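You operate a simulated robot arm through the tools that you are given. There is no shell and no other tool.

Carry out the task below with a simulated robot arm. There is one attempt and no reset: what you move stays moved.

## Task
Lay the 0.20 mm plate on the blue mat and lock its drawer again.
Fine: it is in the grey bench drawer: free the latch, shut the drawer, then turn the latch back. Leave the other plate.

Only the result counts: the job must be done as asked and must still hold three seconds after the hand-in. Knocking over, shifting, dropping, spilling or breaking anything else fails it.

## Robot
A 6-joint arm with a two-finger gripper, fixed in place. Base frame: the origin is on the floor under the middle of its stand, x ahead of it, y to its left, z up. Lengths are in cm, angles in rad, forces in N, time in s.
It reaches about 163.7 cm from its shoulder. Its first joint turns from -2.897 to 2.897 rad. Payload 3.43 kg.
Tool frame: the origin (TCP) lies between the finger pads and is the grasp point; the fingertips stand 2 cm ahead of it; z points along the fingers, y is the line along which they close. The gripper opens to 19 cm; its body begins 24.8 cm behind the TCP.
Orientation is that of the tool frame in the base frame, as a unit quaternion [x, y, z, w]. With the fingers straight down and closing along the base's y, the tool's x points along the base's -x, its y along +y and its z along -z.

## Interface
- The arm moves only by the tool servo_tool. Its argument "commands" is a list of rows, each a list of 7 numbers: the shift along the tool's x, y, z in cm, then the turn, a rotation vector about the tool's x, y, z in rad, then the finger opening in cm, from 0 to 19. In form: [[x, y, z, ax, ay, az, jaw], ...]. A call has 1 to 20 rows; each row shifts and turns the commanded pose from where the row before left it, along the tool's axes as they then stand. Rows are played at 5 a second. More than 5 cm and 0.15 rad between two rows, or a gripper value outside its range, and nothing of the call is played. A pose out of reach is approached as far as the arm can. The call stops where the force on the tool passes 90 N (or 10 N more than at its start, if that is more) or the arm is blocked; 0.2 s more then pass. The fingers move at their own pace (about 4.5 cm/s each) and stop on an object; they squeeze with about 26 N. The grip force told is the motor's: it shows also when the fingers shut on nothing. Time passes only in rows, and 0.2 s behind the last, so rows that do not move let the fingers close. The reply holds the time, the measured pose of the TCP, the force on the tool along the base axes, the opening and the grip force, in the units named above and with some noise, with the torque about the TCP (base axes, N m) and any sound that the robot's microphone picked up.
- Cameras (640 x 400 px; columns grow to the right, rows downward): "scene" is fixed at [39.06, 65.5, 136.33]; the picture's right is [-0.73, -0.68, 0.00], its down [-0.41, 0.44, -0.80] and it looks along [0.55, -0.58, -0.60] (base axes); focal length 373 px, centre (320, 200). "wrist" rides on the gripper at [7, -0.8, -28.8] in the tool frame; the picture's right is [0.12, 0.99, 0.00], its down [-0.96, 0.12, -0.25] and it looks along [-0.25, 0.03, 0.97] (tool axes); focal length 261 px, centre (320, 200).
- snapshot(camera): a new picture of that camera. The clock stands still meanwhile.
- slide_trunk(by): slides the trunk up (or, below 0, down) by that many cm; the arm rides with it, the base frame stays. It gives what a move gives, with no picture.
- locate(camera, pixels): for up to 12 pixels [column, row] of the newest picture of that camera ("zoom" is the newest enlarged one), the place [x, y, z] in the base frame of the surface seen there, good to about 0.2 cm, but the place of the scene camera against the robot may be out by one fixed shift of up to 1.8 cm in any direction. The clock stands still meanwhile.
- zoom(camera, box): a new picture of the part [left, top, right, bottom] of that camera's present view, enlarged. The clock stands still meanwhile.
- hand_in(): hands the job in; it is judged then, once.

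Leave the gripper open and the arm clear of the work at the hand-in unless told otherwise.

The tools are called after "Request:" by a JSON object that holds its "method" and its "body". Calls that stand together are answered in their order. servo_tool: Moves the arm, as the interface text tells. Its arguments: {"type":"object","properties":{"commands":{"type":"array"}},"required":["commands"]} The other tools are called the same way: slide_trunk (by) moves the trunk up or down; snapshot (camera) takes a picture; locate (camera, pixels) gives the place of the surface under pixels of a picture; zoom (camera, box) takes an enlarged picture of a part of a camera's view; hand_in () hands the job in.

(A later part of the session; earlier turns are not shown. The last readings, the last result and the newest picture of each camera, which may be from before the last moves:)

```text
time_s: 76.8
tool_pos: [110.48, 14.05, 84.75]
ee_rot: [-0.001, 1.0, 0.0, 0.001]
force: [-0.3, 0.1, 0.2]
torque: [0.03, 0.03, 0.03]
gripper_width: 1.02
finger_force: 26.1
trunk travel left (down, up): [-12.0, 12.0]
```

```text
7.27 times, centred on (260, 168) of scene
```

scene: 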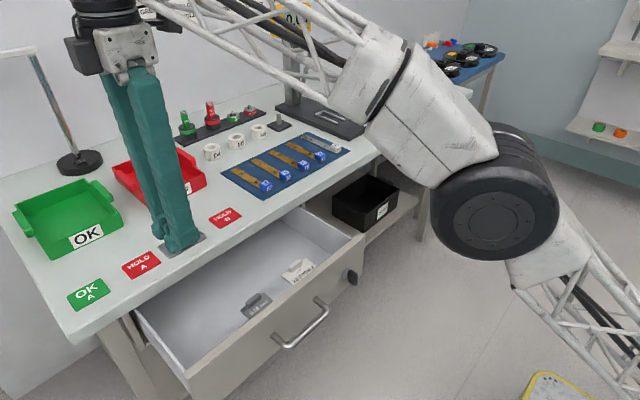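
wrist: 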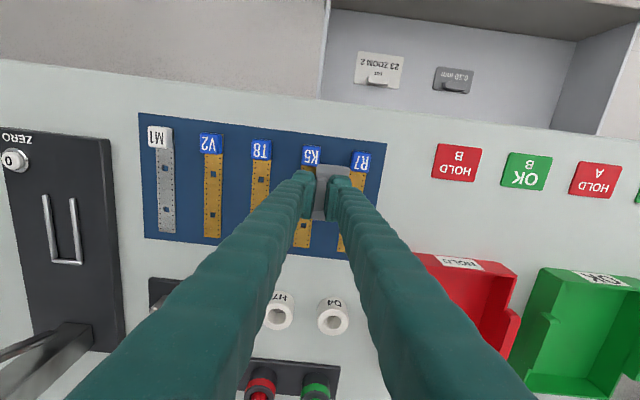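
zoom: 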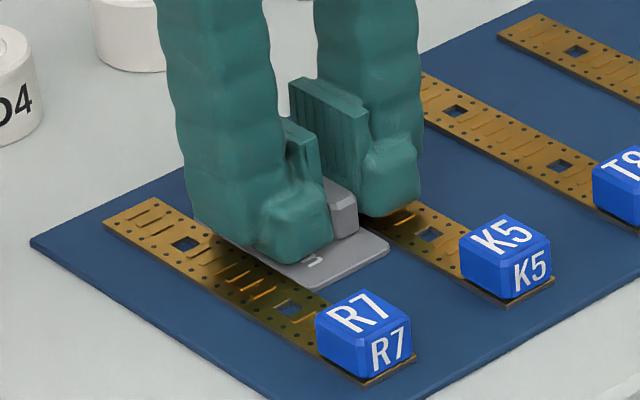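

The plate sits neatly between the strips, just above the mat. Further 0.08 cm steps until contact.

Request:
{"method": "servo_tool", "body": {"commands": [[0, 0, 0.08, 0, 0, 0, 0], [0, 0, 0, 0, 0, 0, 0]]}}

Request:
{"method": "servo_tool", "body": {"commands": [[0, 0, 0.08, 0, 0, 0, 0], [0, 0, 0, 0, 0, 0, 0]]}}

```text
time_s: 77.5
tool_pos: [110.42, 14.08, 84.74]
ee_rot: [-0.001, 1.0, -0.001, 0.002]
force: [-0.5, -0.2, 1.8]
torque: [0.0, 0.1, 0.01]
gripper_width: 1.0
finger_force: 25.9
trunk travel left (down, up): [-12.0, 12.0]
```

```text
time_s: 78.0
tool_pos: [110.5, 14.06, 84.63]
ee_rot: [-0.001, 1.0, 0.0, 0.003]
force: [1.2, 0.8, 10.0]
torque: [0.05, 0.25, -0.02]
gripper_width: 1.02
finger_force: 26.0
trunk travel left (down, up): [-12.0, 12.0]
```

Contact: 10 N upward on the plate. I ease back 0.08 cm and open the fingers just to 2 cm to let go, then look.

Request:
{"method": "servo_tool", "body": {"commands": [[0, 0, -0.08, 0, 0, 0, 0], [0, 0, 0, 0, 0, 0, 1.3], [0, 0, 0, 0, 0, 0, 1.6], [0, 0, 0, 0, 0, 0, 2.0], [0, 0, 0, 0, 0, 0, 2.0]]}}

Request:
{"method": "zoom", "body": {"camera": "wrist", "box": [260, 120, 390, 220]}}

Request:
{"method": "zoom", "body": {"camera": "scene", "box": [220, 140, 300, 195]}}

```text
time_s: 79.2
tool_pos: [110.59, 14.01, 84.63]
ee_rot: [-0.001, 1.0, 0.0, 0.002]
force: [-0.9, -0.1, 2.8]
torque: [0.0, 0.03, 0.02]
gripper_width: 1.93
finger_force: 0.0
trunk travel left (down, up): [-12.0, 12.0]
```

```text
4.00 times, centred on (325, 170) of wrist
```

zoom: 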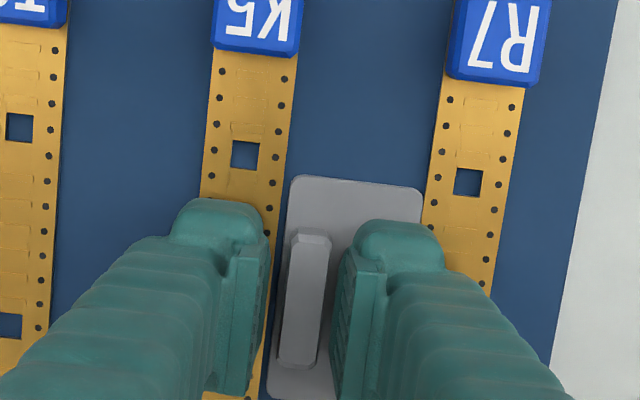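

```text
7.27 times, centred on (260, 168) of scene
```

zoom: 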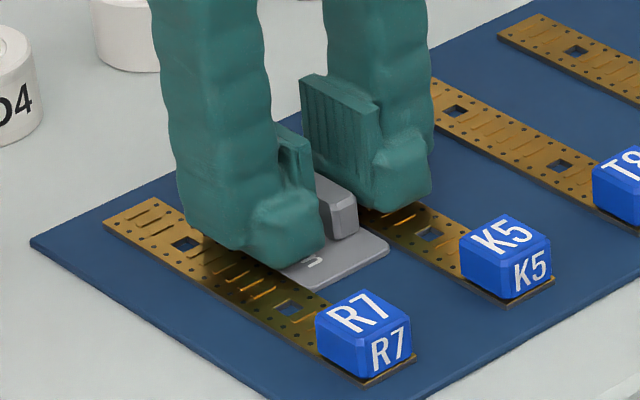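

The plate is released and lies between K5 and R7. I lift straight up, slowly first.

Request:
{"method": "servo_tool", "body": {"commands": [[0, 0, -0.3, 0, 0, 0, 2], [0, 0, -0.7, 0, 0, 0, 2], [0, 0, -1.5, 0, 0, 0, 2], [0, 0, -3, 0, 0, 0, 2], [0, 0, -4, 0, 0, 0, 2], [0, 0, -4, 0, 0, 0, 2], [0, 0, -4, 0, 0, 0, 2]]}}

Request:
{"method": "zoom", "body": {"camera": "scene", "box": [200, 110, 360, 210]}}

Request:
{"method": "zoom", "body": {"camera": "wrist", "box": [230, 100, 420, 220]}}

```text
time_s: 80.8
tool_pos: [107.54, 13.66, 99.86]
ee_rot: [-0.001, 1.0, -0.001, 0.003]
force: [-1.0, 0.1, 1.8]
torque: [-0.01, -0.1, 0.01]
gripper_width: 1.98
finger_force: 0.0
out of reach, approached as far as the arm can: row 6, 7
trunk travel left (down, up): [-12.0, 12.0]
```

```text
4.00 times, centred on (280, 160) of scene
```

zoom: 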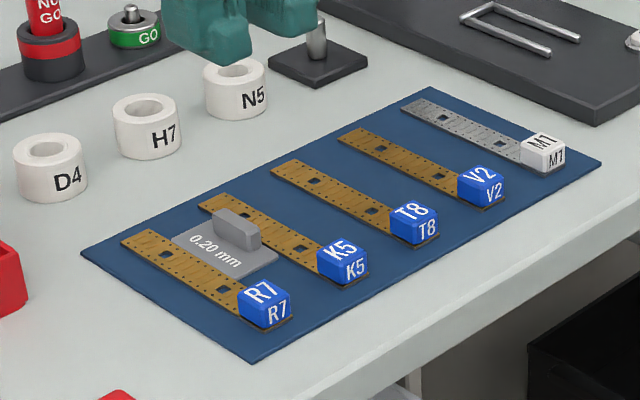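

```text
3.33 times, centred on (325, 160) of wrist
```

zoom: 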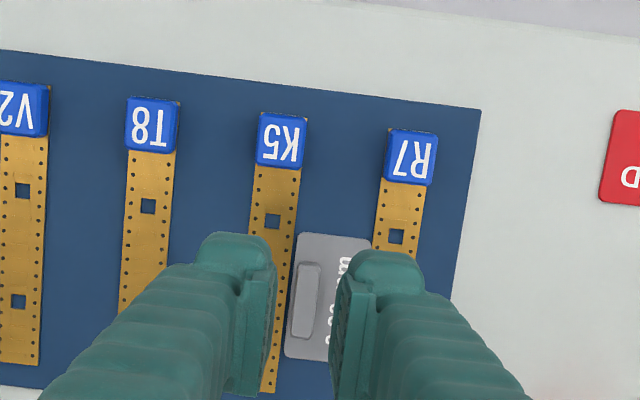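

The "0.20 mm" plate lies flat on the blue mat between K5 and R7, and nothing else moved. Now I draw back toward the robot, away from the bench, to go and close the drawer.

Request:
{"method": "servo_tool", "body": {"commands": [[4, 0, -0.3, 0, 0, 0, 4], [4, 0.5, 0, 0, 0, 0, 4], [4, 1, 0, 0, 0, 0, 4], [4, 1.5, 0, 0, 0, 0, 4], [4, 2, 0, 0, 0, 0, 4], [4, 2, 0, 0, 0, 0, 4], [4, 2, 0, 0, 0, 0, 4], [4, 2, 0, 0, 0, 0, 4], [4, 2, 0, 0, 0, 0, 4], [4, 2, 0, 0, 0, 0, 4], [2, 2, 0, 0, 0, 0, 4]]}}

```text
time_s: 83.2
tool_pos: [65.51, 30.56, 99.8]
ee_rot: [0.0, 1.0, 0.0, 0.001]
force: [-0.7, 0.0, 0.3]
torque: [0.05, 0.07, -0.01]
gripper_width: 4.0
finger_force: 0.0
trunk travel left (down, up): [-12.0, 12.0]
```

I roll by −90° here in free space, then slide the trunk down again by 12 cm.

Request:
{"method": "servo_tool", "body": {"commands": [[0, 0.4, 0, 0, 0, -0.1428, 4], [0, 0.4, 0, 0, 0, -0.1428, 4], [0, 0.4, 0, 0, 0, -0.1428, 4], [0, 0.4, 0, 0, 0, -0.1428, 4], [0, 0.4, 0, 0, 0, -0.1428, 4], [0, 0, 0, 0, 0, -0.1428, 4], [0, 0, 0, 0, 0, -0.1428, 4], [0, 0, 0, 0, 0, -0.1428, 4], [0, 0, 0, 0, 0, -0.1428, 4], [0, 0, 0, 0, 0, -0.1428, 4], [0, 0, 0, 0, 0, -0.1428, 4]]}}

Request:
{"method": "slide_trunk", "body": {"by": -12}}

Request:
{"method": "snapshot", "body": {"camera": "wrist"}}

Request:
{"method": "snapshot", "body": {"camera": "scene"}}

```text
time_s: 85.7
tool_pos: [65.09, 32.45, 99.9]
ee_rot: [0.708, -0.706, 0.001, -0.002]
force: [0.2, 0.6, -0.5]
torque: [0.01, 0.0, -0.01]
gripper_width: 4.0
finger_force: 0.1
trunk travel left (down, up): [-12.0, 12.0]
```

```text
time_s: 87.2
tool_pos: [65.13, 32.42, 87.81]
ee_rot: [0.708, -0.706, 0.001, -0.001]
force: [-0.1, -0.4, -0.2]
torque: [0.04, 0.0, 0.0]
gripper_width: 4.03
finger_force: 0.0
trunk travel left (down, up): [0.0, 24.0]
```

```text
taken
```

wrist: 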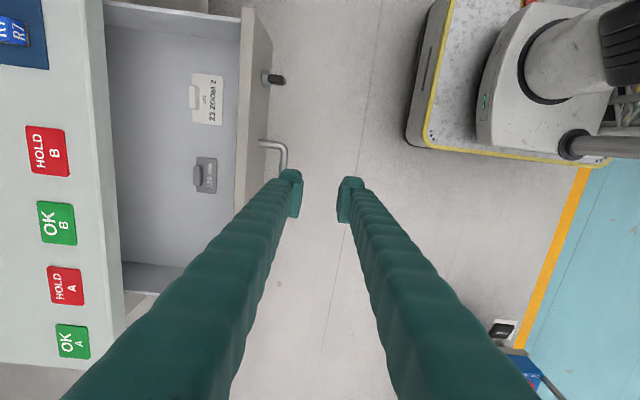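

```text
taken
```

scene: 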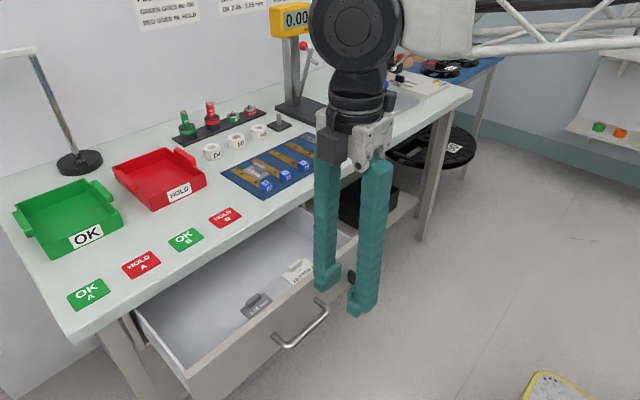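

The drawer stands as I left it; the handle shows at (275,145) in the wrist view. I locate the bar and drawer face.

Request:
{"method": "locate", "body": {"camera": "wrist", "pixels": [[282, 150], [284, 160], [270, 142], [279, 145], [255, 100], [245, 150], [275, 79], [280, 80], [268, 79], [262, 60]]}}

Request:
{"method": "servo_tool", "body": {"commands": [[-0.7, 0, -1, 0, 0, 0, 4], [-0.7, 0, -1, 0.131, 0, 0, 4], [0, 0, 0, 0.131, 0, 0, 4], [0, 0, 0, 0.131, 0, 0, 4], [0, 0, 0, 0.131, 0, 0, 4], [0, 0, 0, 0.131, 0, 0, 4], [0, 0, 0, 0.13, 0, 0, 4]]}}

```text
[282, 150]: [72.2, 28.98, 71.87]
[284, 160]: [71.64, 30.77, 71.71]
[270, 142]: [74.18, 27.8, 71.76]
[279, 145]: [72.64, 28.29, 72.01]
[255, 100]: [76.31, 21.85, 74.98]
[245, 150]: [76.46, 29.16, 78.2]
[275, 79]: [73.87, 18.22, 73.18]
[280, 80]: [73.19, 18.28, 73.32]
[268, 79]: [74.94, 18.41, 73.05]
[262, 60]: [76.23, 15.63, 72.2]
```

```text
time_s: 88.8
tool_pos: [65.1, 33.85, 89.82]
ee_rot: [0.652, -0.652, 0.272, -0.273]
force: [-0.6, -0.5, -0.7]
torque: [0.03, 0.02, -0.01]
gripper_width: 4.0
finger_force: 0.1
trunk travel left (down, up): [0.0, 24.0]
```

The drawer face is at x 76.35, so the bar's centre is at about (71.65, y, 71.3). I move in line with it at 45°, 6 cm short.

Request:
{"method": "servo_tool", "body": {"commands": [[-0.19, 2.11, 2.78, 0, 0, 0, 3.6], [-0.19, 2.11, 2.78, 0, 0, 0, 3.6], [-0.19, 2.11, 2.78, 0, 0, 0, 3.6], [-0.18, 2.11, 2.78, 0, 0, 0, 3.6]]}}

Request:
{"method": "zoom", "body": {"camera": "wrist", "box": [240, 110, 400, 220]}}

Request:
{"method": "locate", "body": {"camera": "zoom", "pixels": [[350, 180], [335, 250], [320, 330], [335, 180], [365, 150], [325, 280], [330, 230], [345, 220]]}}

```text
time_s: 89.8
tool_pos: [67.0, 34.61, 75.83]
ee_rot: [0.653, -0.652, 0.271, -0.272]
force: [-0.2, 0.2, 1.3]
torque: [0.04, 0.0, 0.03]
gripper_width: 3.61
finger_force: 0.0
trunk travel left (down, up): [0.0, 24.0]
```

```text
3.64 times, centred on (320, 165) of wrist
```

zoom: 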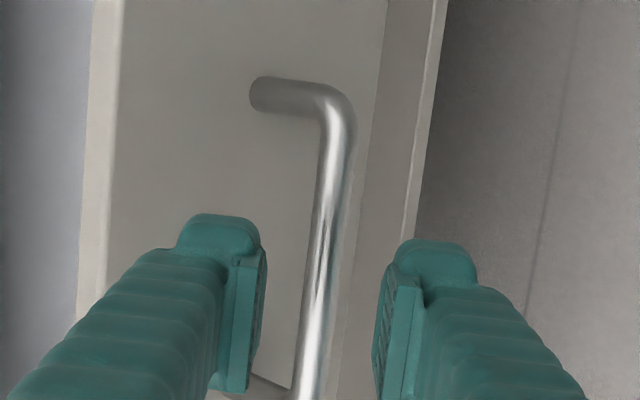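

```text
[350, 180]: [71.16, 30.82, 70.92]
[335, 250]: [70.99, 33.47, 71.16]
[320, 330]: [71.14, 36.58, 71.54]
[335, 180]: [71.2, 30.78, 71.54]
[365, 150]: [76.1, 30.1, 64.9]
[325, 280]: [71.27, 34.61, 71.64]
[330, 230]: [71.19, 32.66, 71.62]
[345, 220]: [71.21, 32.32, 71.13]
```

The bar lies on the tool axis, about 6.5 cm ahead. I go forward 6 cm and close on it.

Request:
{"method": "servo_tool", "body": {"commands": [[0, 0.05, 2, 0, 0, 0, 3.6], [0, 0, 2, 0, 0, 0, 3.6], [0, 0, 2, 0, 0, 0, 3.6], [0, 0, 0, 0, 0, 0, 0], [0, 0, 0, 0, 0, 0, 0], [0, 0, 0, 0, 0, 0, 0], [0, 0, 0, 0, 0, 0, 0]]}}

```text
time_s: 91.3
tool_pos: [71.33, 34.39, 71.66]
ee_rot: [0.654, -0.652, 0.271, -0.271]
force: [-2.2, 0.8, -15.7]
torque: [0.81, 0.09, -0.7]
gripper_width: 1.28
finger_force: 45.1
trunk travel left (down, up): [0.0, 24.0]
```

Gripped (1.28 cm). I push the drawer in along +x, 17 cm at a gentle pace, then check.

Request:
{"method": "servo_tool", "body": {"commands": [[0, -0.35, 0.35, 0, 0, 0, 0], [0, -0.565, 0.566, 0, 0, 0, 0], [0, -0.706, 0.708, 0, 0, 0, 0], [0, -0.706, 0.708, 0, 0, 0, 0], [0, -0.706, 0.708, 0, 0, 0, 0], [0, -0.706, 0.708, 0, 0, 0, 0], [0, -0.706, 0.708, 0, 0, 0, 0], [0, -0.706, 0.708, 0, 0, 0, 0], [0, -0.706, 0.708, 0, 0, 0, 0], [0, -0.706, 0.708, 0, 0, 0, 0], [0, -0.706, 0.708, 0, 0, 0, 0], [0, -0.706, 0.708, 0, 0, 0, 0], [0, -0.706, 0.708, 0, 0, 0, 0], [0, -0.706, 0.708, 0, 0, 0, 0], [0, -0.706, 0.708, 0, 0, 0, 0], [0, -0.706, 0.708, 0, 0, 0, 0], [0, -0.706, 0.708, 0, 0, 0, 0], [0, -0.706, 0.708, 0, 0, 0, 0]]}}

Request:
{"method": "zoom", "body": {"camera": "scene", "box": [100, 180, 340, 350]}}

```text
time_s: 95.2
tool_pos: [88.67, 34.62, 71.66]
ee_rot: [0.654, -0.653, 0.271, -0.27]
force: [0.3, -24.3, -30.8]
torque: [0.72, 0.16, -0.77]
gripper_width: 1.27
finger_force: 45.1
trunk travel left (down, up): [0.0, 24.0]
```

```text
2.35 times, centred on (220, 265) of scene
```

zoom: 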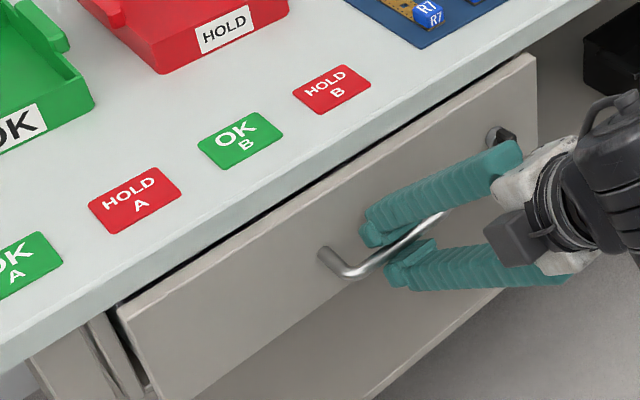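

2.6 cm remain. Side loads (−24 N in y, −31 N in z) have built up, so I ease them by 0.25–0.3 cm and push the rest slowly.

Request:
{"method": "servo_tool", "body": {"commands": [[0.2, 0.2, 0.2, 0, 0, 0, 0], [0, -0.353, 0.354, 0, 0, 0, 0], [0, -0.353, 0.354, 0, 0, 0, 0], [0, -0.353, 0.354, 0, 0, 0, 0]]}}

Request:
{"method": "servo_tool", "body": {"commands": [[0, -0.353, 0.354, 0, 0, 0, 0], [0, -0.25, 0.25, 0, 0, 0, 0], [0, 0, 0, 0, 0, 0, 0]]}}

```text
time_s: 96.2
tool_pos: [90.17, 34.59, 71.71]
ee_rot: [0.653, -0.652, 0.271, -0.273]
force: [1.4, 13.1, 2.8]
torque: [0.99, -0.05, -0.57]
gripper_width: 1.27
finger_force: 45.3
trunk travel left (down, up): [0.0, 24.0]
```

```text
time_s: 97.0
tool_pos: [90.87, 34.63, 71.6]
ee_rot: [0.654, -0.651, 0.271, -0.273]
force: [5.7, 32.9, 9.7]
torque: [1.27, -0.12, -0.22]
gripper_width: 1.29
finger_force: 44.7
trunk travel left (down, up): [0.0, 24.0]
```

At x 90.9, expected end about 91.3. I ease the y load and push the last bit until I feel the stop.

Request:
{"method": "servo_tool", "body": {"commands": [[-0.2, 0, 0, 0, 0, 0, 0], [0, -0.14, 0.14, 0, 0, 0, 0], [0, -0.14, 0.14, 0, 0, 0, 0], [0, 0, 0, 0, 0, 0, 0]]}}

Request:
{"method": "servo_tool", "body": {"commands": [[0, -0.14, 0.14, 0, 0, 0, 0], [0, -0.14, 0.14, 0, 0, 0, 0], [0, 0, 0, 0, 0, 0, 0]]}}

```text
time_s: 98.0
tool_pos: [91.21, 34.6, 71.69]
ee_rot: [-0.653, 0.653, -0.273, 0.272]
force: [-11.9, 15.6, 23.2]
torque: [0.76, -0.05, -0.73]
gripper_width: 1.27
finger_force: 44.4
trunk travel left (down, up): [0.0, 24.0]
```

```text
time_s: 98.8
tool_pos: [91.7, 34.44, 71.08]
ee_rot: [0.653, -0.653, 0.272, -0.269]
force: [-6.1, -10.4, -20.0]
torque: [0.27, 0.04, -0.01]
gripper_width: 0.98
finger_force: 43.3
trunk travel left (down, up): [0.0, 24.0]
```

The push met a stop at x 91.2 and the fingers then slid a little on the bar. I open the fingers and check the drawer in the scene.

Request:
{"method": "servo_tool", "body": {"commands": [[0, 0, 0, 0, 0, 0, 3.2], [0, 0, 0, 0, 0, 0, 3.2]]}}

Request:
{"method": "zoom", "body": {"camera": "scene", "box": [100, 180, 340, 350]}}

Request:
{"method": "locate", "body": {"camera": "zoom", "pixels": [[200, 330], [300, 220], [420, 150], [500, 100], [150, 350], [260, 290], [350, 200], [320, 300], [300, 330], [495, 130]]}}

```text
time_s: 99.3
tool_pos: [91.66, 34.57, 71.63]
ee_rot: [0.654, -0.652, 0.272, -0.271]
force: [0.2, -0.4, -0.7]
torque: [0.0, 0.01, 0.01]
gripper_width: 3.19
finger_force: 0.0
trunk travel left (down, up): [0.0, 24.0]
```

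```text
2.35 times, centred on (220, 265) of scene
```

zoom: 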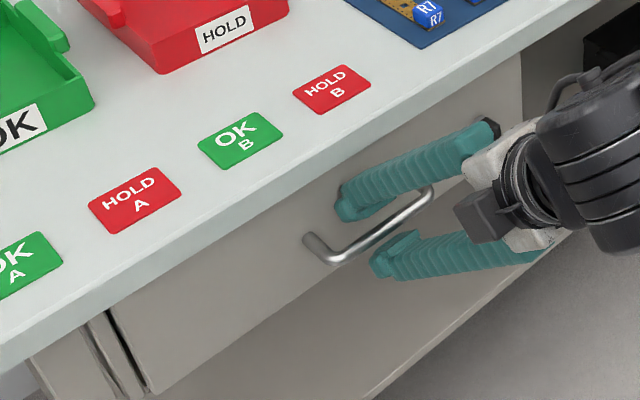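

```text
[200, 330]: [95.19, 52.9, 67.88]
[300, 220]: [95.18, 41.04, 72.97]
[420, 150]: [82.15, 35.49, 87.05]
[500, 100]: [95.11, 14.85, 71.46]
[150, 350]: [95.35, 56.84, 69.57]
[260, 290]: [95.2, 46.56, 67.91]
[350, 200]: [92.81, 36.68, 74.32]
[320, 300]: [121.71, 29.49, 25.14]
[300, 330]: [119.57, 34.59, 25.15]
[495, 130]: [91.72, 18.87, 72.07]
```

The face reads x 95.19 in the scene, the same as at the very start (95.2), so the drawer is shut. I back off from the handle along the tool axis and roll +90° so the fingers close sideways for the upright wing.

Request:
{"method": "servo_tool", "body": {"commands": [[0, 0, -1.5, 0, 0, 0, 3.2], [0, 0, -2.5, 0, 0, 0, 3.2], [0, 0, -3, 0, 0, 0, 3.2], [0, 0, -3, 0, 0, 0, 5]]}}

Request:
{"method": "servo_tool", "body": {"commands": [[0, 0, 0, 0, 0, 0.1428, 5], [0, 0, 0, 0, 0, 0.1428, 5], [0, 0, 0, 0, 0, 0.1428, 5], [0, 0, 0, 0, 0, 0.1428, 5], [0, 0, 0, 0, 0, 0.1428, 5], [0, 0, 0, 0, 0, 0.1428, 5], [0, 0, 0, 0, 0, 0.1428, 5], [0, 0, 0, 0, 0, 0.1428, 5], [0, 0, 0, 0, 0, 0.1428, 5], [0, 0, 0, 0, 0, 0.1428, 5], [0, 0, 0, 0, 0, 0.1428, 5]]}}

Request:
{"method": "zoom", "body": {"camera": "scene", "box": [100, 180, 340, 350]}}

```text
time_s: 100.3
tool_pos: [84.66, 34.52, 78.43]
ee_rot: [0.654, -0.652, 0.272, -0.271]
force: [0.7, 0.1, 0.0]
torque: [-0.01, -0.03, -0.04]
gripper_width: 5.02
finger_force: 0.1
trunk travel left (down, up): [0.0, 24.0]
```

```text
time_s: 102.8
tool_pos: [84.74, 34.52, 78.59]
ee_rot: [0.0, 0.923, 0.0, 0.384]
force: [0.7, -0.4, 0.8]
torque: [-0.01, 0.01, 0.03]
gripper_width: 4.99
finger_force: 0.1
trunk travel left (down, up): [0.0, 24.0]
```

```text
2.35 times, centred on (220, 265) of scene
```

zoom: 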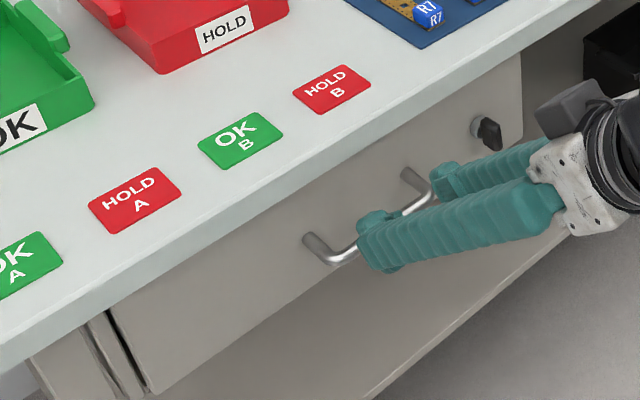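

Roll 0, tilt 45°, at (84.7, 34.5, 78.6). I move sideways to in front of the latch, (83.3, 17.95, 76).

Request:
{"method": "servo_tool", "body": {"commands": [[0.57, -3.32, 0.17, 0, 0, 0, 5], [0.57, -3.32, 0.17, 0, 0, 0, 5], [0.57, -3.32, 0.17, 0, 0, 0, 5], [0.57, -3.32, 0.17, 0, 0, 0, 5], [0.55, -3.3, 0.17, 0, 0, 0, 5]]}}

Request:
{"method": "zoom", "body": {"camera": "wrist", "box": [260, 130, 380, 220]}}

```text
time_s: 104.0
tool_pos: [83.35, 17.93, 75.73]
ee_rot: [-0.001, 0.923, 0.0, 0.384]
force: [-0.1, 0.1, 0.7]
torque: [-0.06, -0.01, -0.05]
gripper_width: 5.0
finger_force: 0.1
trunk travel left (down, up): [0.0, 24.0]
```

```text
4.44 times, centred on (320, 175) of wrist
```

zoom: 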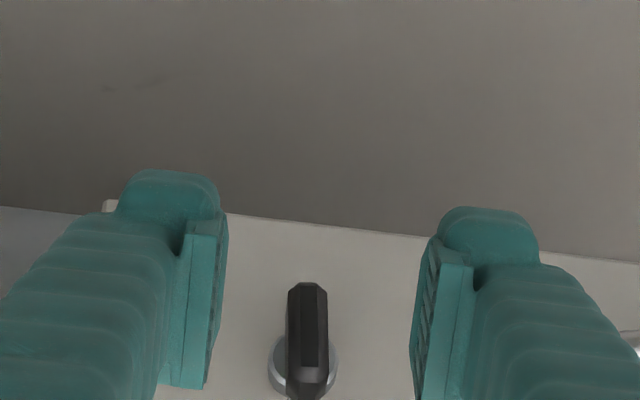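

The wing is between the fingers. I pitch up to horizontal while moving forward along the same path I left by.

Request:
{"method": "servo_tool", "body": {"commands": [[0, 0, 1.5, 0, -0.12, 0, 5], [0, 0, 1.5, 0, -0.12, 0, 5], [0, 0, 1.5, 0, -0.12, 0, 5], [0, 0, 1.5, 0, -0.12, 0, 5], [0, 0, 1.2, 0, -0.12, 0, 5], [0, 0, 0.8, 0, -0.12, 0, 5]]}}

Request:
{"method": "zoom", "body": {"camera": "wrist", "box": [260, 130, 380, 220]}}

Request:
{"method": "locate", "body": {"camera": "zoom", "pixels": [[315, 160], [310, 200], [305, 250], [300, 200], [325, 200], [308, 280], [320, 130], [250, 100], [400, 120]]}}

```text
time_s: 105.3
tool_pos: [88.86, 18.46, 73.8]
ee_rot: [-0.011, 0.733, -0.019, 0.679]
force: [-0.6, 0.2, -0.1]
torque: [0.03, 0.08, 0.03]
gripper_width: 5.02
finger_force: 0.1
out of reach, approached as far as the arm can: row 6
trunk travel left (down, up): [0.0, 24.0]
```

```text
4.44 times, centred on (320, 175) of wrist
```

zoom: 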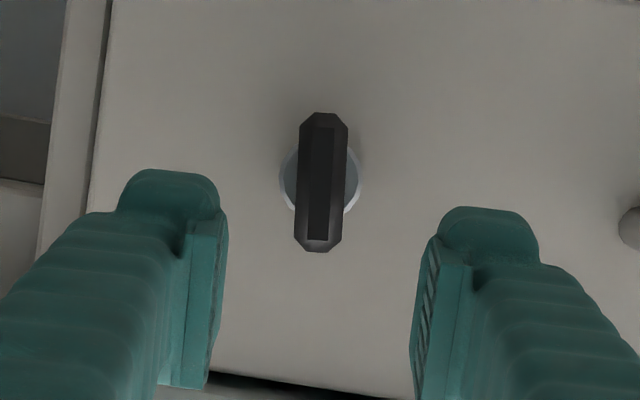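

```text
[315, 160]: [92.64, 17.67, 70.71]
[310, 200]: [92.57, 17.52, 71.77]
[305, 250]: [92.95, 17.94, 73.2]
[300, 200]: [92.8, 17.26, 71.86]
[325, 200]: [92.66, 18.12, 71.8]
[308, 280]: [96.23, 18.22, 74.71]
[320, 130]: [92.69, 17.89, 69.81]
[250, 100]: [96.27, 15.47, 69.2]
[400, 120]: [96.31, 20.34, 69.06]
```

The wing is centred at y≈17.75, z≈71.4. I centre on it, level the tool, and go forward to x≈92.9.

Request:
{"method": "servo_tool", "body": {"commands": [[1.05, -0.28, 0.7, 0, -0.04, 0, 5], [1.06, -0.28, 0.7, 0, -0.035, 0, 5], [0, 0, 1, 0, 0, 0, 5], [0, 0, 1, 0, 0, 0, 5], [0, 0, 0.5, 0, 0, 0, 5]]}}

Request:
{"method": "zoom", "body": {"camera": "wrist", "box": [260, 130, 380, 220]}}

```text
time_s: 106.5
tool_pos: [91.89, 18.26, 73.65]
ee_rot: [-0.011, 0.723, -0.023, 0.69]
force: [-0.1, 0.1, 0.1]
torque: [0.04, 0.01, -0.01]
gripper_width: 5.01
finger_force: 0.0
out of reach, approached as far as the arm can: row 1, 2
trunk travel left (down, up): [0.0, 24.0]
```

```text
4.44 times, centred on (320, 175) of wrist
```

zoom: 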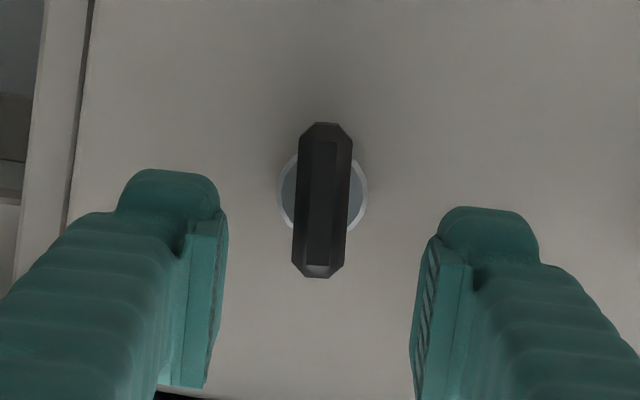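

Lowering was limited at that distance; from here I first go forward 0.9 cm, then down 2.2 cm and 0.4 cm to −y.

Request:
{"method": "servo_tool", "body": {"commands": [[0, 0, 0.9, 0, 0, 0, 5], [0.75, -0.15, 0, 0, 0, 0, 5], [0.75, -0.15, 0, 0, -0.03, 0, 5], [0.75, -0.15, 0, 0, 0, 0, 5]]}}

Request:
{"method": "zoom", "body": {"camera": "wrist", "box": [260, 130, 380, 220]}}

Request:
{"method": "locate", "body": {"camera": "zoom", "pixels": [[312, 200], [310, 250], [305, 300], [300, 250], [325, 250], [250, 120], [400, 140]]}}

```text
time_s: 107.5
tool_pos: [93.09, 18.53, 72.98]
ee_rot: [-0.016, 0.714, -0.027, 0.699]
force: [0.0, -0.9, -0.7]
torque: [0.02, -0.03, 0.02]
gripper_width: 5.0
finger_force: 0.1
out of reach, approached as far as the arm can: row 3, 4
trunk travel left (down, up): [0.0, 24.0]
```

```text
4.44 times, centred on (320, 175) of wrist
```

zoom: 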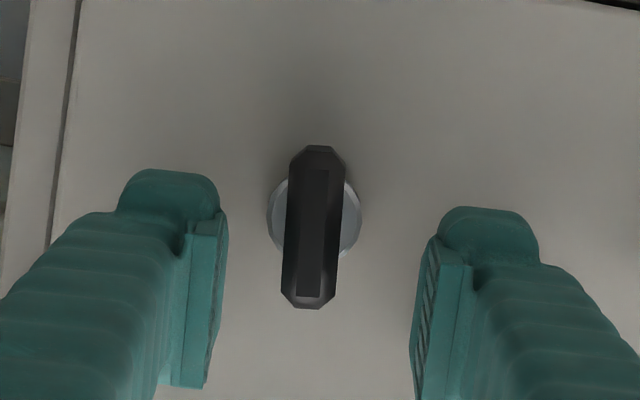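

```text
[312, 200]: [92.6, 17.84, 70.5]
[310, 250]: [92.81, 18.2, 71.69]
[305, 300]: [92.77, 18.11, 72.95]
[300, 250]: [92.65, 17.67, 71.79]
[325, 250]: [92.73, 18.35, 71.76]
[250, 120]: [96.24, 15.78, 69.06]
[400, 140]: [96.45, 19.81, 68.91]
```

The arm's inner limit keeps z at about 73 with a level tool. A downward tilt of 14° doesn't matter for gripping an upright wing and gains reach, so I tilt 0.24 rad and then shift down 1.6 cm and to y≈17.95.

Request:
{"method": "servo_tool", "body": {"commands": [[0, 0, 0, 0, 0.12, 0, 5], [0, 0, 0, 0, 0.12, 0, 5], [0.8, -0.25, 0.1, 0, 0, 0, 5], [0.8, -0.25, 0.1, 0, 0, 0, 5]]}}

Request:
{"method": "zoom", "body": {"camera": "wrist", "box": [260, 130, 380, 220]}}

Request:
{"method": "locate", "body": {"camera": "zoom", "pixels": [[312, 200], [310, 250], [305, 300], [300, 260], [325, 260], [320, 230], [310, 330]]}}

```text
time_s: 108.5
tool_pos: [93.02, 17.94, 71.43]
ee_rot: [-0.009, 0.79, -0.02, 0.612]
force: [-1.0, -0.4, 0.8]
torque: [-0.01, 0.01, 0.0]
gripper_width: 5.01
finger_force: 0.3
trunk travel left (down, up): [0.0, 24.0]
```

```text
4.44 times, centred on (320, 175) of wrist
```

zoom: 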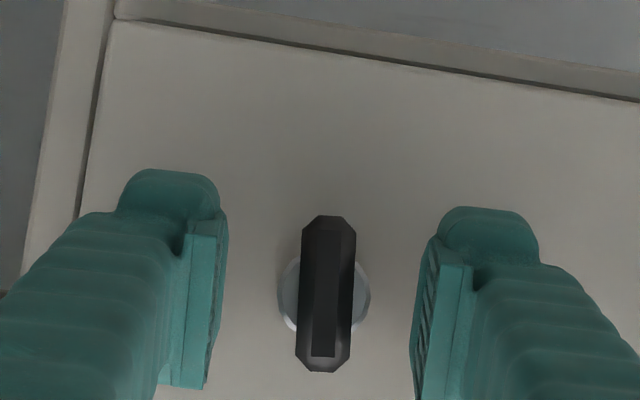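

```text
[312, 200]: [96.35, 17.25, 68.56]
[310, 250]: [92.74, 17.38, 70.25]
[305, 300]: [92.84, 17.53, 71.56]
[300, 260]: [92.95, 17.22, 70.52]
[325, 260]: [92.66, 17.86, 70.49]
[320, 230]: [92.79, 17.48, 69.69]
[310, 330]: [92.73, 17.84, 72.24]
```

Reached (93.0, 17.94, 71.4) with the wing centred between the fingers. I close on it.

Request:
{"method": "servo_tool", "body": {"commands": [[0, 0, 0, 0, 0, 0, 0], [0, 0, 0, 0, 0, 0, 0], [0, 0, 0, 0, 0, 0, 0], [0, 0, 0, 0, 0, 0, 0]]}}

```text
time_s: 109.5
tool_pos: [93.04, 17.9, 71.35]
ee_rot: [-0.01, 0.791, -0.02, 0.612]
force: [2.8, 8.1, 1.1]
torque: [0.02, -0.03, 0.05]
gripper_width: 1.31
finger_force: 44.8
trunk travel left (down, up): [0.0, 24.0]
```

Gripped (1.31 cm). I turn the latch back, rotating about the base x axis by −0.1 rad per row, five rows first.

Request:
{"method": "servo_tool", "body": {"commands": [[0, 0, 0, 0.0249, -0.001, -0.0967, 0], [0, 0, 0, 0.0249, -0.001, -0.0967, 0], [0, 0, 0, 0.0249, -0.001, -0.0967, 0], [0, 0, 0, 0.0249, -0.001, -0.0967, 0], [0, 0, 0, 0.0249, -0.001, -0.0967, 0]]}}

Request:
{"method": "zoom", "body": {"camera": "scene", "box": [260, 200, 340, 260]}}

```text
time_s: 110.8
tool_pos: [93.02, 18.05, 71.4]
ee_rot: [-0.16, 0.76, -0.215, 0.592]
force: [-0.4, 23.2, 1.7]
torque: [0.04, -0.07, 0.25]
gripper_width: 1.28
finger_force: 45.2
trunk travel left (down, up): [0.0, 24.0]
```

```text
6.67 times, centred on (300, 230) of scene
```

zoom: 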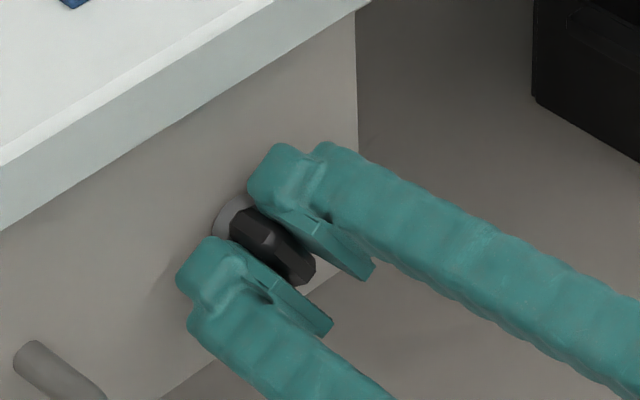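

The wing turns along. A side load of 23 N in +y suggests the axis is slightly more to +y, so I ease 0.15 cm that way and turn five more rows.

Request:
{"method": "servo_tool", "body": {"commands": [[-0.075, 0.128, -0.02, 0.0249, -0.001, -0.0967, 0], [0, 0, 0, 0.0249, -0.001, -0.0967, 0], [0, 0, 0, 0.0249, -0.001, -0.0967, 0], [0, 0, 0, 0.0249, -0.001, -0.0967, 0], [0, 0, 0, 0.0249, -0.001, -0.0967, 0]]}}

```text
time_s: 112.0
tool_pos: [93.11, 18.21, 71.22]
ee_rot: [-0.304, 0.684, -0.396, 0.532]
force: [2.7, 23.5, -8.1]
torque: [0.03, -0.15, 0.54]
gripper_width: 1.28
finger_force: 44.7
trunk travel left (down, up): [0.0, 24.0]
```

About two thirds done, still smooth. I ease y once more and finish the turn to horizontal (0.53 rad more).

Request:
{"method": "servo_tool", "body": {"commands": [[-0.125, 0.076, -0.033, 0.0263, -0.001, -0.1021, 0], [0, 0, 0, 0.0263, -0.001, -0.1021, 0], [0, 0, 0, 0.0263, -0.001, -0.1021, 0]]}}

Request:
{"method": "servo_tool", "body": {"commands": [[0, 0, 0, 0.0263, -0.001, -0.1021, 0], [0, 0, 0, 0.0263, -0.001, -0.1021, 0], [0, 0, 0, 0, 0, 0, 0]]}}

Request:
{"method": "zoom", "body": {"camera": "scene", "box": [260, 200, 340, 260]}}

Request:
{"method": "zoom", "body": {"camera": "wrist", "box": [260, 130, 380, 220]}}

```text
time_s: 112.8
tool_pos: [93.09, 18.15, 71.25]
ee_rot: [-0.382, 0.614, -0.499, 0.477]
force: [0.6, 14.6, -15.2]
torque: [0.07, 0.12, 0.18]
gripper_width: 1.29
finger_force: 45.6
trunk travel left (down, up): [0.0, 24.0]
```

```text
time_s: 113.5
tool_pos: [93.09, 18.2, 71.21]
ee_rot: [0.43, -0.557, 0.561, -0.435]
force: [-2.5, 13.5, -24.1]
torque: [0.04, 0.17, 0.04]
gripper_width: 1.31
finger_force: 45.1
trunk travel left (down, up): [0.0, 24.0]
```

```text
6.67 times, centred on (300, 230) of scene
```

zoom: 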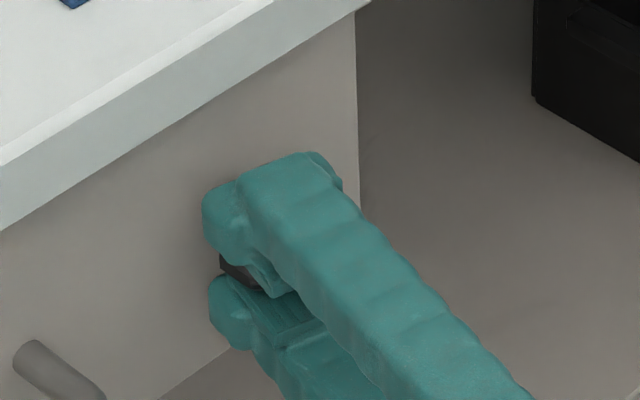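

```text
4.44 times, centred on (320, 175) of wrist
```

zoom: 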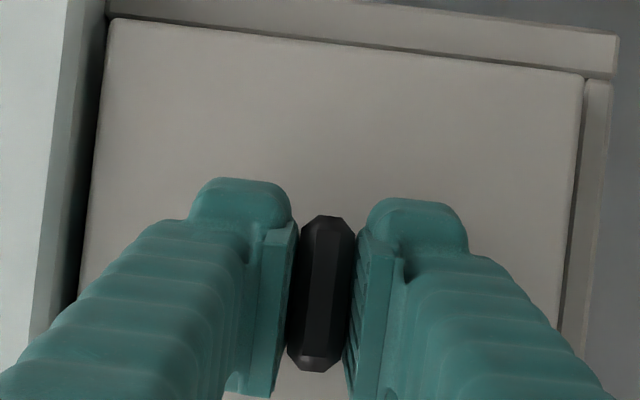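

The tool's closing axis is now exactly vertical again, so the wing is horizontal as at the start. I ease the remaining load and open the fingers.

Request:
{"method": "servo_tool", "body": {"commands": [[-0.1, 0.2, 0, 0, 0, 0, 0], [0, 0, 0, 0, 0, 0, 2], [0, 0, 0, 0, 0, 0, 5], [0, 0, 0, 0, 0, 0, 5], [0, 0, 0, 0, 0, 0, 5]]}}

Request:
{"method": "zoom", "body": {"camera": "wrist", "box": [260, 130, 380, 220]}}

Request:
{"method": "zoom", "body": {"camera": "scene", "box": [260, 200, 340, 260]}}

```text
time_s: 114.8
tool_pos: [93.15, 18.11, 71.22]
ee_rot: [0.43, -0.558, 0.56, -0.435]
force: [0.4, -0.1, -0.5]
torque: [-0.01, -0.02, -0.01]
gripper_width: 4.99
finger_force: 0.0
trunk travel left (down, up): [0.0, 24.0]
```

```text
4.44 times, centred on (320, 175) of wrist
```

zoom: 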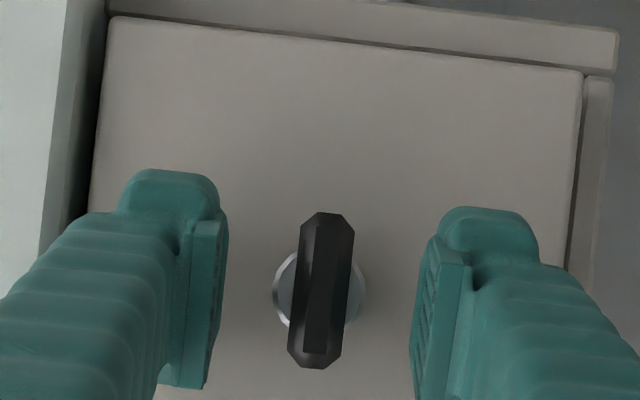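

```text
6.67 times, centred on (300, 230) of scene
```

zoom: 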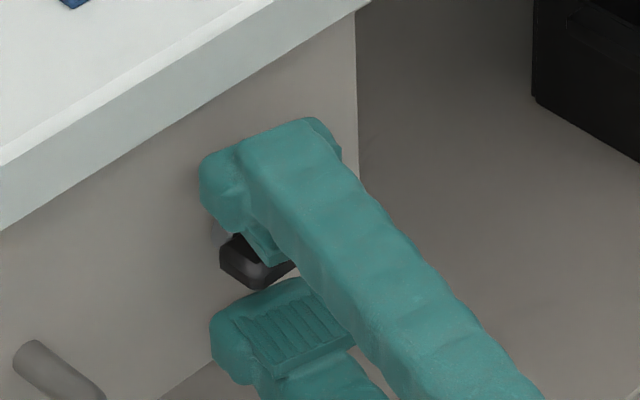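

The wing is horizontal. I retreat along the tool axis away from the latch.

Request:
{"method": "servo_tool", "body": {"commands": [[0, 0, -0.8, 0, 0, 0, 5], [0, 0, -1.2, 0, 0, 0, 5], [0, 0, -1.5, 0, 0, 0, 5], [0, 0, -1.5, 0, 0, 0, 5]]}}

Request:
{"method": "zoom", "body": {"camera": "wrist", "box": [240, 110, 400, 230]}}

```text
time_s: 115.8
tool_pos: [88.29, 19.56, 71.09]
ee_rot: [0.431, -0.557, 0.56, -0.436]
force: [-0.3, 0.1, -1.2]
torque: [-0.01, -0.04, -0.02]
gripper_width: 5.01
finger_force: 0.1
trunk travel left (down, up): [0.0, 24.0]
```

```text
3.33 times, centred on (320, 170) of wrist
```

zoom: 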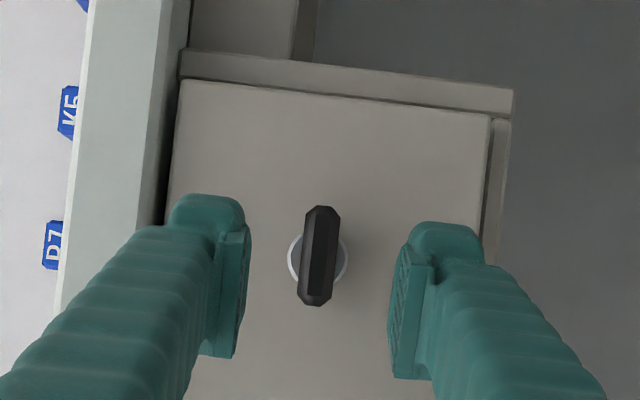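

Clear of the latch. I tilt down to 45° while drawing back, and take out the sideways yaw.

Request:
{"method": "servo_tool", "body": {"commands": [[0, 0, -0.8, -0.126, 0, -0.0326, 5], [0, 0, -0.8, -0.126, 0, -0.0326, 5], [0, 0, -0.8, -0.126, 0, -0.0326, 5], [0, 0, -0.8, -0.126, 0, -0.0326, 5], [0, 0, -0.8, -0.126, 0, -0.0326, 5], [0, 0, -0.8, -0.126, 0, -0.0326, 5], [0, 0, -1, 0.022, -0.0895, -0.0865, 5], [0, 0, -1, 0.022, -0.0895, -0.0865, 5]]}}

Request:
{"method": "snapshot", "body": {"camera": "scene"}}

Request:
{"method": "zoom", "body": {"camera": "scene", "box": [240, 190, 340, 265]}}

```text
time_s: 117.5
tool_pos: [82.35, 21.34, 73.91]
ee_rot: [0.693, -0.598, 0.328, -0.233]
force: [-0.1, 0.3, -0.7]
torque: [-0.07, -0.04, -0.05]
gripper_width: 5.0
finger_force: 0.1
trunk travel left (down, up): [0.0, 24.0]
```

```text
taken
```

scene: 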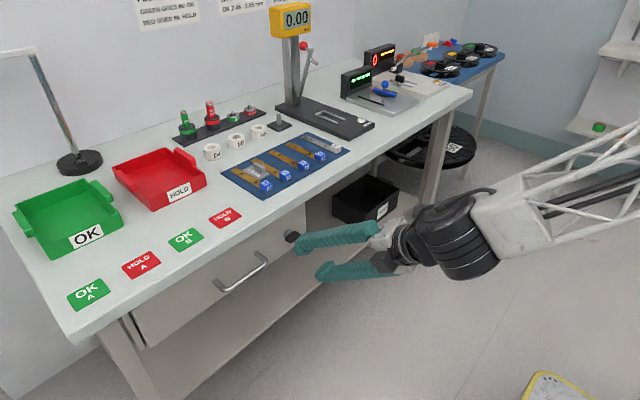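

```text
5.33 times, centred on (290, 228) of scene
```

zoom: 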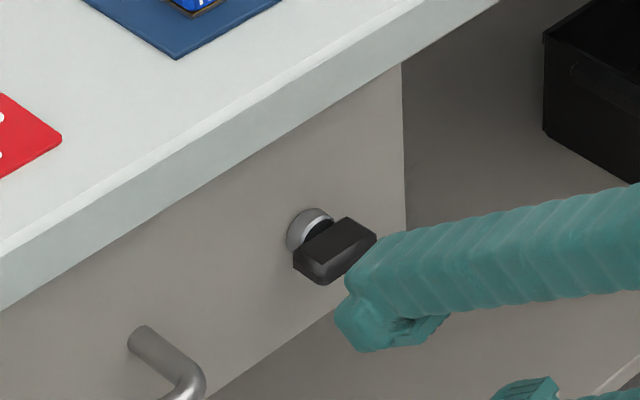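

The latch wing lies horizontally as at the start. To be sure it holds, I will grip the handle and give a light tug. First I correct the remaining roll and yaw.

Request:
{"method": "servo_tool", "body": {"commands": [[0, 0, -0.5, 0, -0.035, 0.1, 4], [0, 0, -0.5, 0, -0.035, 0.1, 4], [0, 0, 0, 0, 0, 0, 4]]}}

```text
time_s: 118.3
tool_pos: [81.93, 21.19, 74.69]
ee_rot: [-0.64, 0.656, -0.28, 0.286]
force: [0.0, 0.5, -0.2]
torque: [-0.01, 0.02, 0.0]
gripper_width: 4.01
finger_force: 0.1
trunk travel left (down, up): [0.0, 24.0]
```

Orientation is clean. I move in front of the handle's middle, then forward 6 cm, and close.

Request:
{"method": "servo_tool", "body": {"commands": [[-3.35, -0.92, 0.74, 0, 0, 0, 3.6], [-3.35, -0.92, 0.74, 0, 0, 0, 3.6], [-3.35, -0.92, 0.74, 0, 0, 0, 3.6], [-3.35, -0.92, 0.74, 0, 0, 0, 3.6]]}}

Request:
{"method": "zoom", "body": {"camera": "wrist", "box": [240, 110, 400, 220]}}

Request:
{"method": "locate", "body": {"camera": "zoom", "pixels": [[350, 180], [335, 250], [320, 330], [335, 180], [325, 280], [330, 230], [345, 220], [230, 150]]}}

```text
time_s: 119.3
tool_pos: [86.74, 34.58, 75.67]
ee_rot: [-0.64, 0.656, -0.28, 0.285]
force: [0.6, 0.3, 1.1]
torque: [0.02, 0.04, 0.03]
gripper_width: 3.61
finger_force: 0.1
trunk travel left (down, up): [0.0, 24.0]
```

```text
3.64 times, centred on (320, 165) of wrist
```

zoom: 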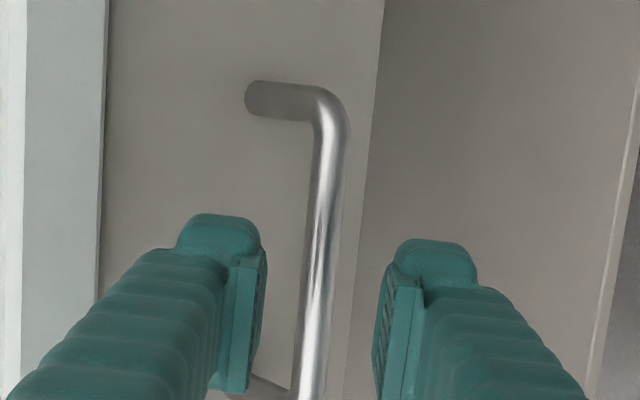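

```text
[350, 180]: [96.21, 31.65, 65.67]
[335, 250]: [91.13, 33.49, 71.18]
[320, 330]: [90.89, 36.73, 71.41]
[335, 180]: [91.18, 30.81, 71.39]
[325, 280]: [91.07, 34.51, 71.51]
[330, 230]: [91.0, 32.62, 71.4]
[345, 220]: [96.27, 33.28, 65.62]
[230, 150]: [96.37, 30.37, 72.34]
```

The face is at 96.3 as at first. I go forward 6 cm, grip the bar, and then tug 0.4 cm.

Request:
{"method": "servo_tool", "body": {"commands": [[0, 0, 2, 0, 0, 0, 3.6], [0, 0, 2, 0, 0, 0, 3.6], [0, 0, 2, 0, 0, 0, 3.6], [0, 0, 0, 0, 0, 0, 0], [0, 0, 0, 0, 0, 0, 0], [0, 0, 0, 0, 0, 0, 0], [0, 0, 0, 0, 0, 0, 0]]}}

Request:
{"method": "servo_tool", "body": {"commands": [[0, 0.135, -0.147, 0, 0, 0, 0], [0, 0.135, -0.147, 0, 0, 0, 0], [0, 0, 0, 0, 0, 0, 0]]}}

```text
time_s: 121.0
tool_pos: [91.09, 34.42, 71.66]
ee_rot: [-0.641, 0.655, -0.279, 0.287]
force: [6.4, -1.0, 19.3]
torque: [-0.91, -0.13, 0.67]
gripper_width: 1.32
finger_force: 45.2
trunk travel left (down, up): [0.0, 24.0]
```

```text
time_s: 121.8
tool_pos: [90.52, 34.37, 71.59]
ee_rot: [-0.64, 0.655, -0.28, 0.287]
force: [6.0, -3.3, 34.0]
torque: [-0.97, -0.23, 0.61]
gripper_width: 1.34
finger_force: 45.2
trunk travel left (down, up): [0.0, 24.0]
```

The TCP moved 0.5 cm with only 6 N. I check whether the drawer face moved or the fingers slid.

Request:
{"method": "zoom", "body": {"camera": "scene", "box": [100, 180, 340, 350]}}

Request:
{"method": "locate", "body": {"camera": "zoom", "pixels": [[200, 330], [300, 220], [150, 350], [260, 290], [440, 130], [400, 220], [180, 360], [480, 90], [220, 300], [240, 280]]}}

```text
2.35 times, centred on (220, 265) of scene
```

zoom: 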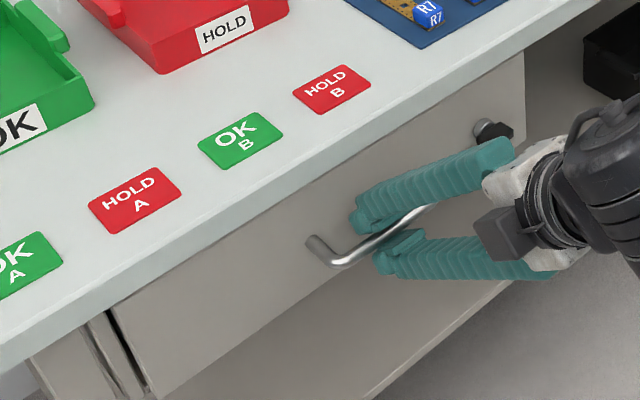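

```text
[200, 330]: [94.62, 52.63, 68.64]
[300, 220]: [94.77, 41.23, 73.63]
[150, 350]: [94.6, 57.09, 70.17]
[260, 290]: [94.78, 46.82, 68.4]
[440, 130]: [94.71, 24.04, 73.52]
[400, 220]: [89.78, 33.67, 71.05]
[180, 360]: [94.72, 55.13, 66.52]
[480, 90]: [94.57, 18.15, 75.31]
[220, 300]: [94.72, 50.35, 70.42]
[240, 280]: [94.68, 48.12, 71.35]
```

The face moved 0.5 cm out (95.19 → 94.7). It may be latch play or no lock at all. I pull another 0.5 cm to see whether there is a stop.

Request:
{"method": "servo_tool", "body": {"commands": [[0, 0.17, -0.184, 0, 0, 0, 0], [0, 0.17, -0.184, 0, 0, 0, 0], [0, 0, 0, 0, 0, 0, 0]]}}

```text
time_s: 122.5
tool_pos: [90.13, 34.44, 71.63]
ee_rot: [-0.64, 0.656, -0.28, 0.286]
force: [3.3, -8.0, 38.2]
torque: [-1.01, -0.22, 0.6]
gripper_width: 1.32
finger_force: 45.0
trunk travel left (down, up): [0.0, 24.0]
```

No stop yet after 1 cm. I pull one more centimetre to see whether the latch catches at all.

Request:
{"method": "servo_tool", "body": {"commands": [[0, 0.23, -0.24, 0, 0, 0, 0], [0, 0.23, -0.24, 0, 0, 0, 0], [0, 0.23, -0.24, 0, 0, 0, 0], [0, 0, 0, 0, 0, 0, 0]]}}

Request:
{"method": "zoom", "body": {"camera": "scene", "box": [100, 180, 340, 350]}}

```text
time_s: 123.5
tool_pos: [89.14, 34.32, 71.56]
ee_rot: [-0.64, 0.656, -0.28, 0.286]
force: [1.6, -14.4, 45.2]
torque: [-0.99, -0.32, 0.55]
gripper_width: 1.34
finger_force: 44.8
trunk travel left (down, up): [0.0, 24.0]
```

```text
2.35 times, centred on (220, 265) of scene
```

zoom: 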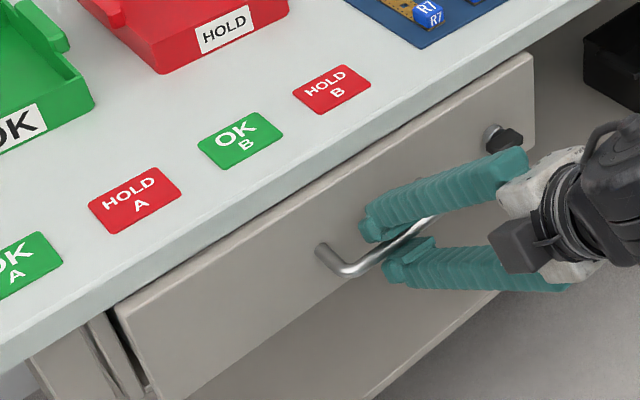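

The drawer opens freely although the wing is horizontal, so the latch has not engaged. I look closely at the wing's angle now.

Request:
{"method": "zoom", "body": {"camera": "scene", "box": [262, 210, 322, 260]}}

Request:
{"method": "zoom", "body": {"camera": "wrist", "box": [220, 60, 420, 200]}}

```text
8.00 times, centred on (292, 235) of scene
```

zoom: 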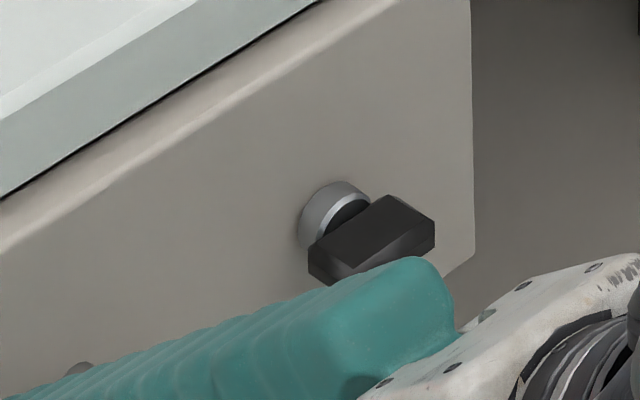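

```text
2.86 times, centred on (320, 130) of wrist
```

zoom: 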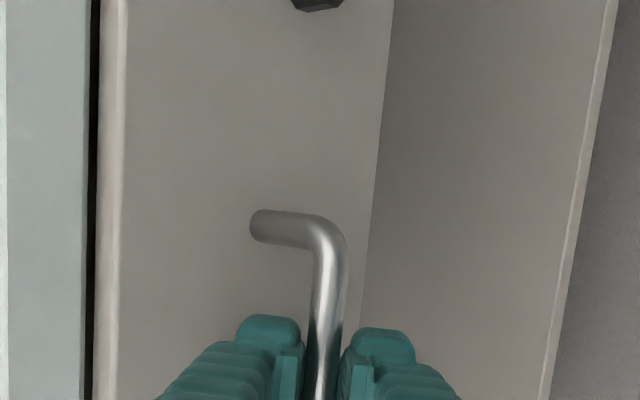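

The wing's angle matches the first picture within 2°. I now push the drawer back in with the latch as it is, easing the side loads, to see how it behaves at the closed end.

Request:
{"method": "servo_tool", "body": {"commands": [[0.15, -0.29, -0.27, 0, 0, 0, 0], [0, -0.34, 0.367, 0, 0, 0, 0], [0, -0.34, 0.367, 0, 0, 0, 0], [0, -0.34, 0.367, 0, 0, 0, 0], [0, 0, 0, 0, 0, 0, 0]]}}

Request:
{"method": "servo_tool", "body": {"commands": [[0, -0.2, 0.22, 0, 0, 0, 0], [0, -0.14, 0.147, 0, 0, 0, 0], [0, 0, 0, 0, 0, 0, 0]]}}

```text
time_s: 124.8
tool_pos: [90.4, 34.34, 71.56]
ee_rot: [-0.641, 0.656, -0.279, 0.285]
force: [-1.8, -4.6, 0.1]
torque: [-0.78, 0.02, 0.86]
gripper_width: 1.33
finger_force: 44.8
trunk travel left (down, up): [0.0, 24.0]
```

```text
time_s: 125.5
tool_pos: [91.06, 34.43, 71.62]
ee_rot: [-0.641, 0.656, -0.279, 0.284]
force: [0.6, -2.1, -17.0]
torque: [-0.74, 0.1, 0.83]
gripper_width: 1.31
finger_force: 44.7
trunk travel left (down, up): [0.0, 24.0]
```

At x 91.06, no end stop felt yet. I push on in 0.15 cm steps.

Request:
{"method": "servo_tool", "body": {"commands": [[0, -0.1, 0.11, 0, 0, 0, 0], [0, 0, 0, 0, 0, 0, 0]]}}

Request:
{"method": "servo_tool", "body": {"commands": [[0, -0.1, 0.11, 0, 0, 0, 0], [0, 0, 0, 0, 0, 0, 0]]}}

Request:
{"method": "servo_tool", "body": {"commands": [[0, -0.1, 0.11, 0, 0, 0, 0], [0, 0, 0, 0, 0, 0, 0]]}}

```text
time_s: 126.2
tool_pos: [91.22, 34.43, 71.64]
ee_rot: [-0.641, 0.656, -0.279, 0.285]
force: [-16.0, -3.4, -21.4]
torque: [-0.85, 0.2, 0.72]
gripper_width: 1.3
finger_force: 44.7
trunk travel left (down, up): [0.0, 24.0]
```

```text
time_s: 126.8
tool_pos: [91.24, 34.32, 71.69]
ee_rot: [-0.641, 0.655, -0.28, 0.285]
force: [-43.7, -7.0, -22.9]
torque: [-0.9, 0.36, 0.78]
gripper_width: 1.33
finger_force: 45.1
trunk travel left (down, up): [0.0, 24.0]
```

```text
time_s: 127.3
tool_pos: [91.43, 34.38, 71.44]
ee_rot: [-0.642, 0.655, -0.278, 0.285]
force: [-56.3, 0.7, -32.3]
torque: [-0.7, 0.45, 0.94]
gripper_width: 1.28
finger_force: 45.2
trunk travel left (down, up): [0.0, 24.0]
```

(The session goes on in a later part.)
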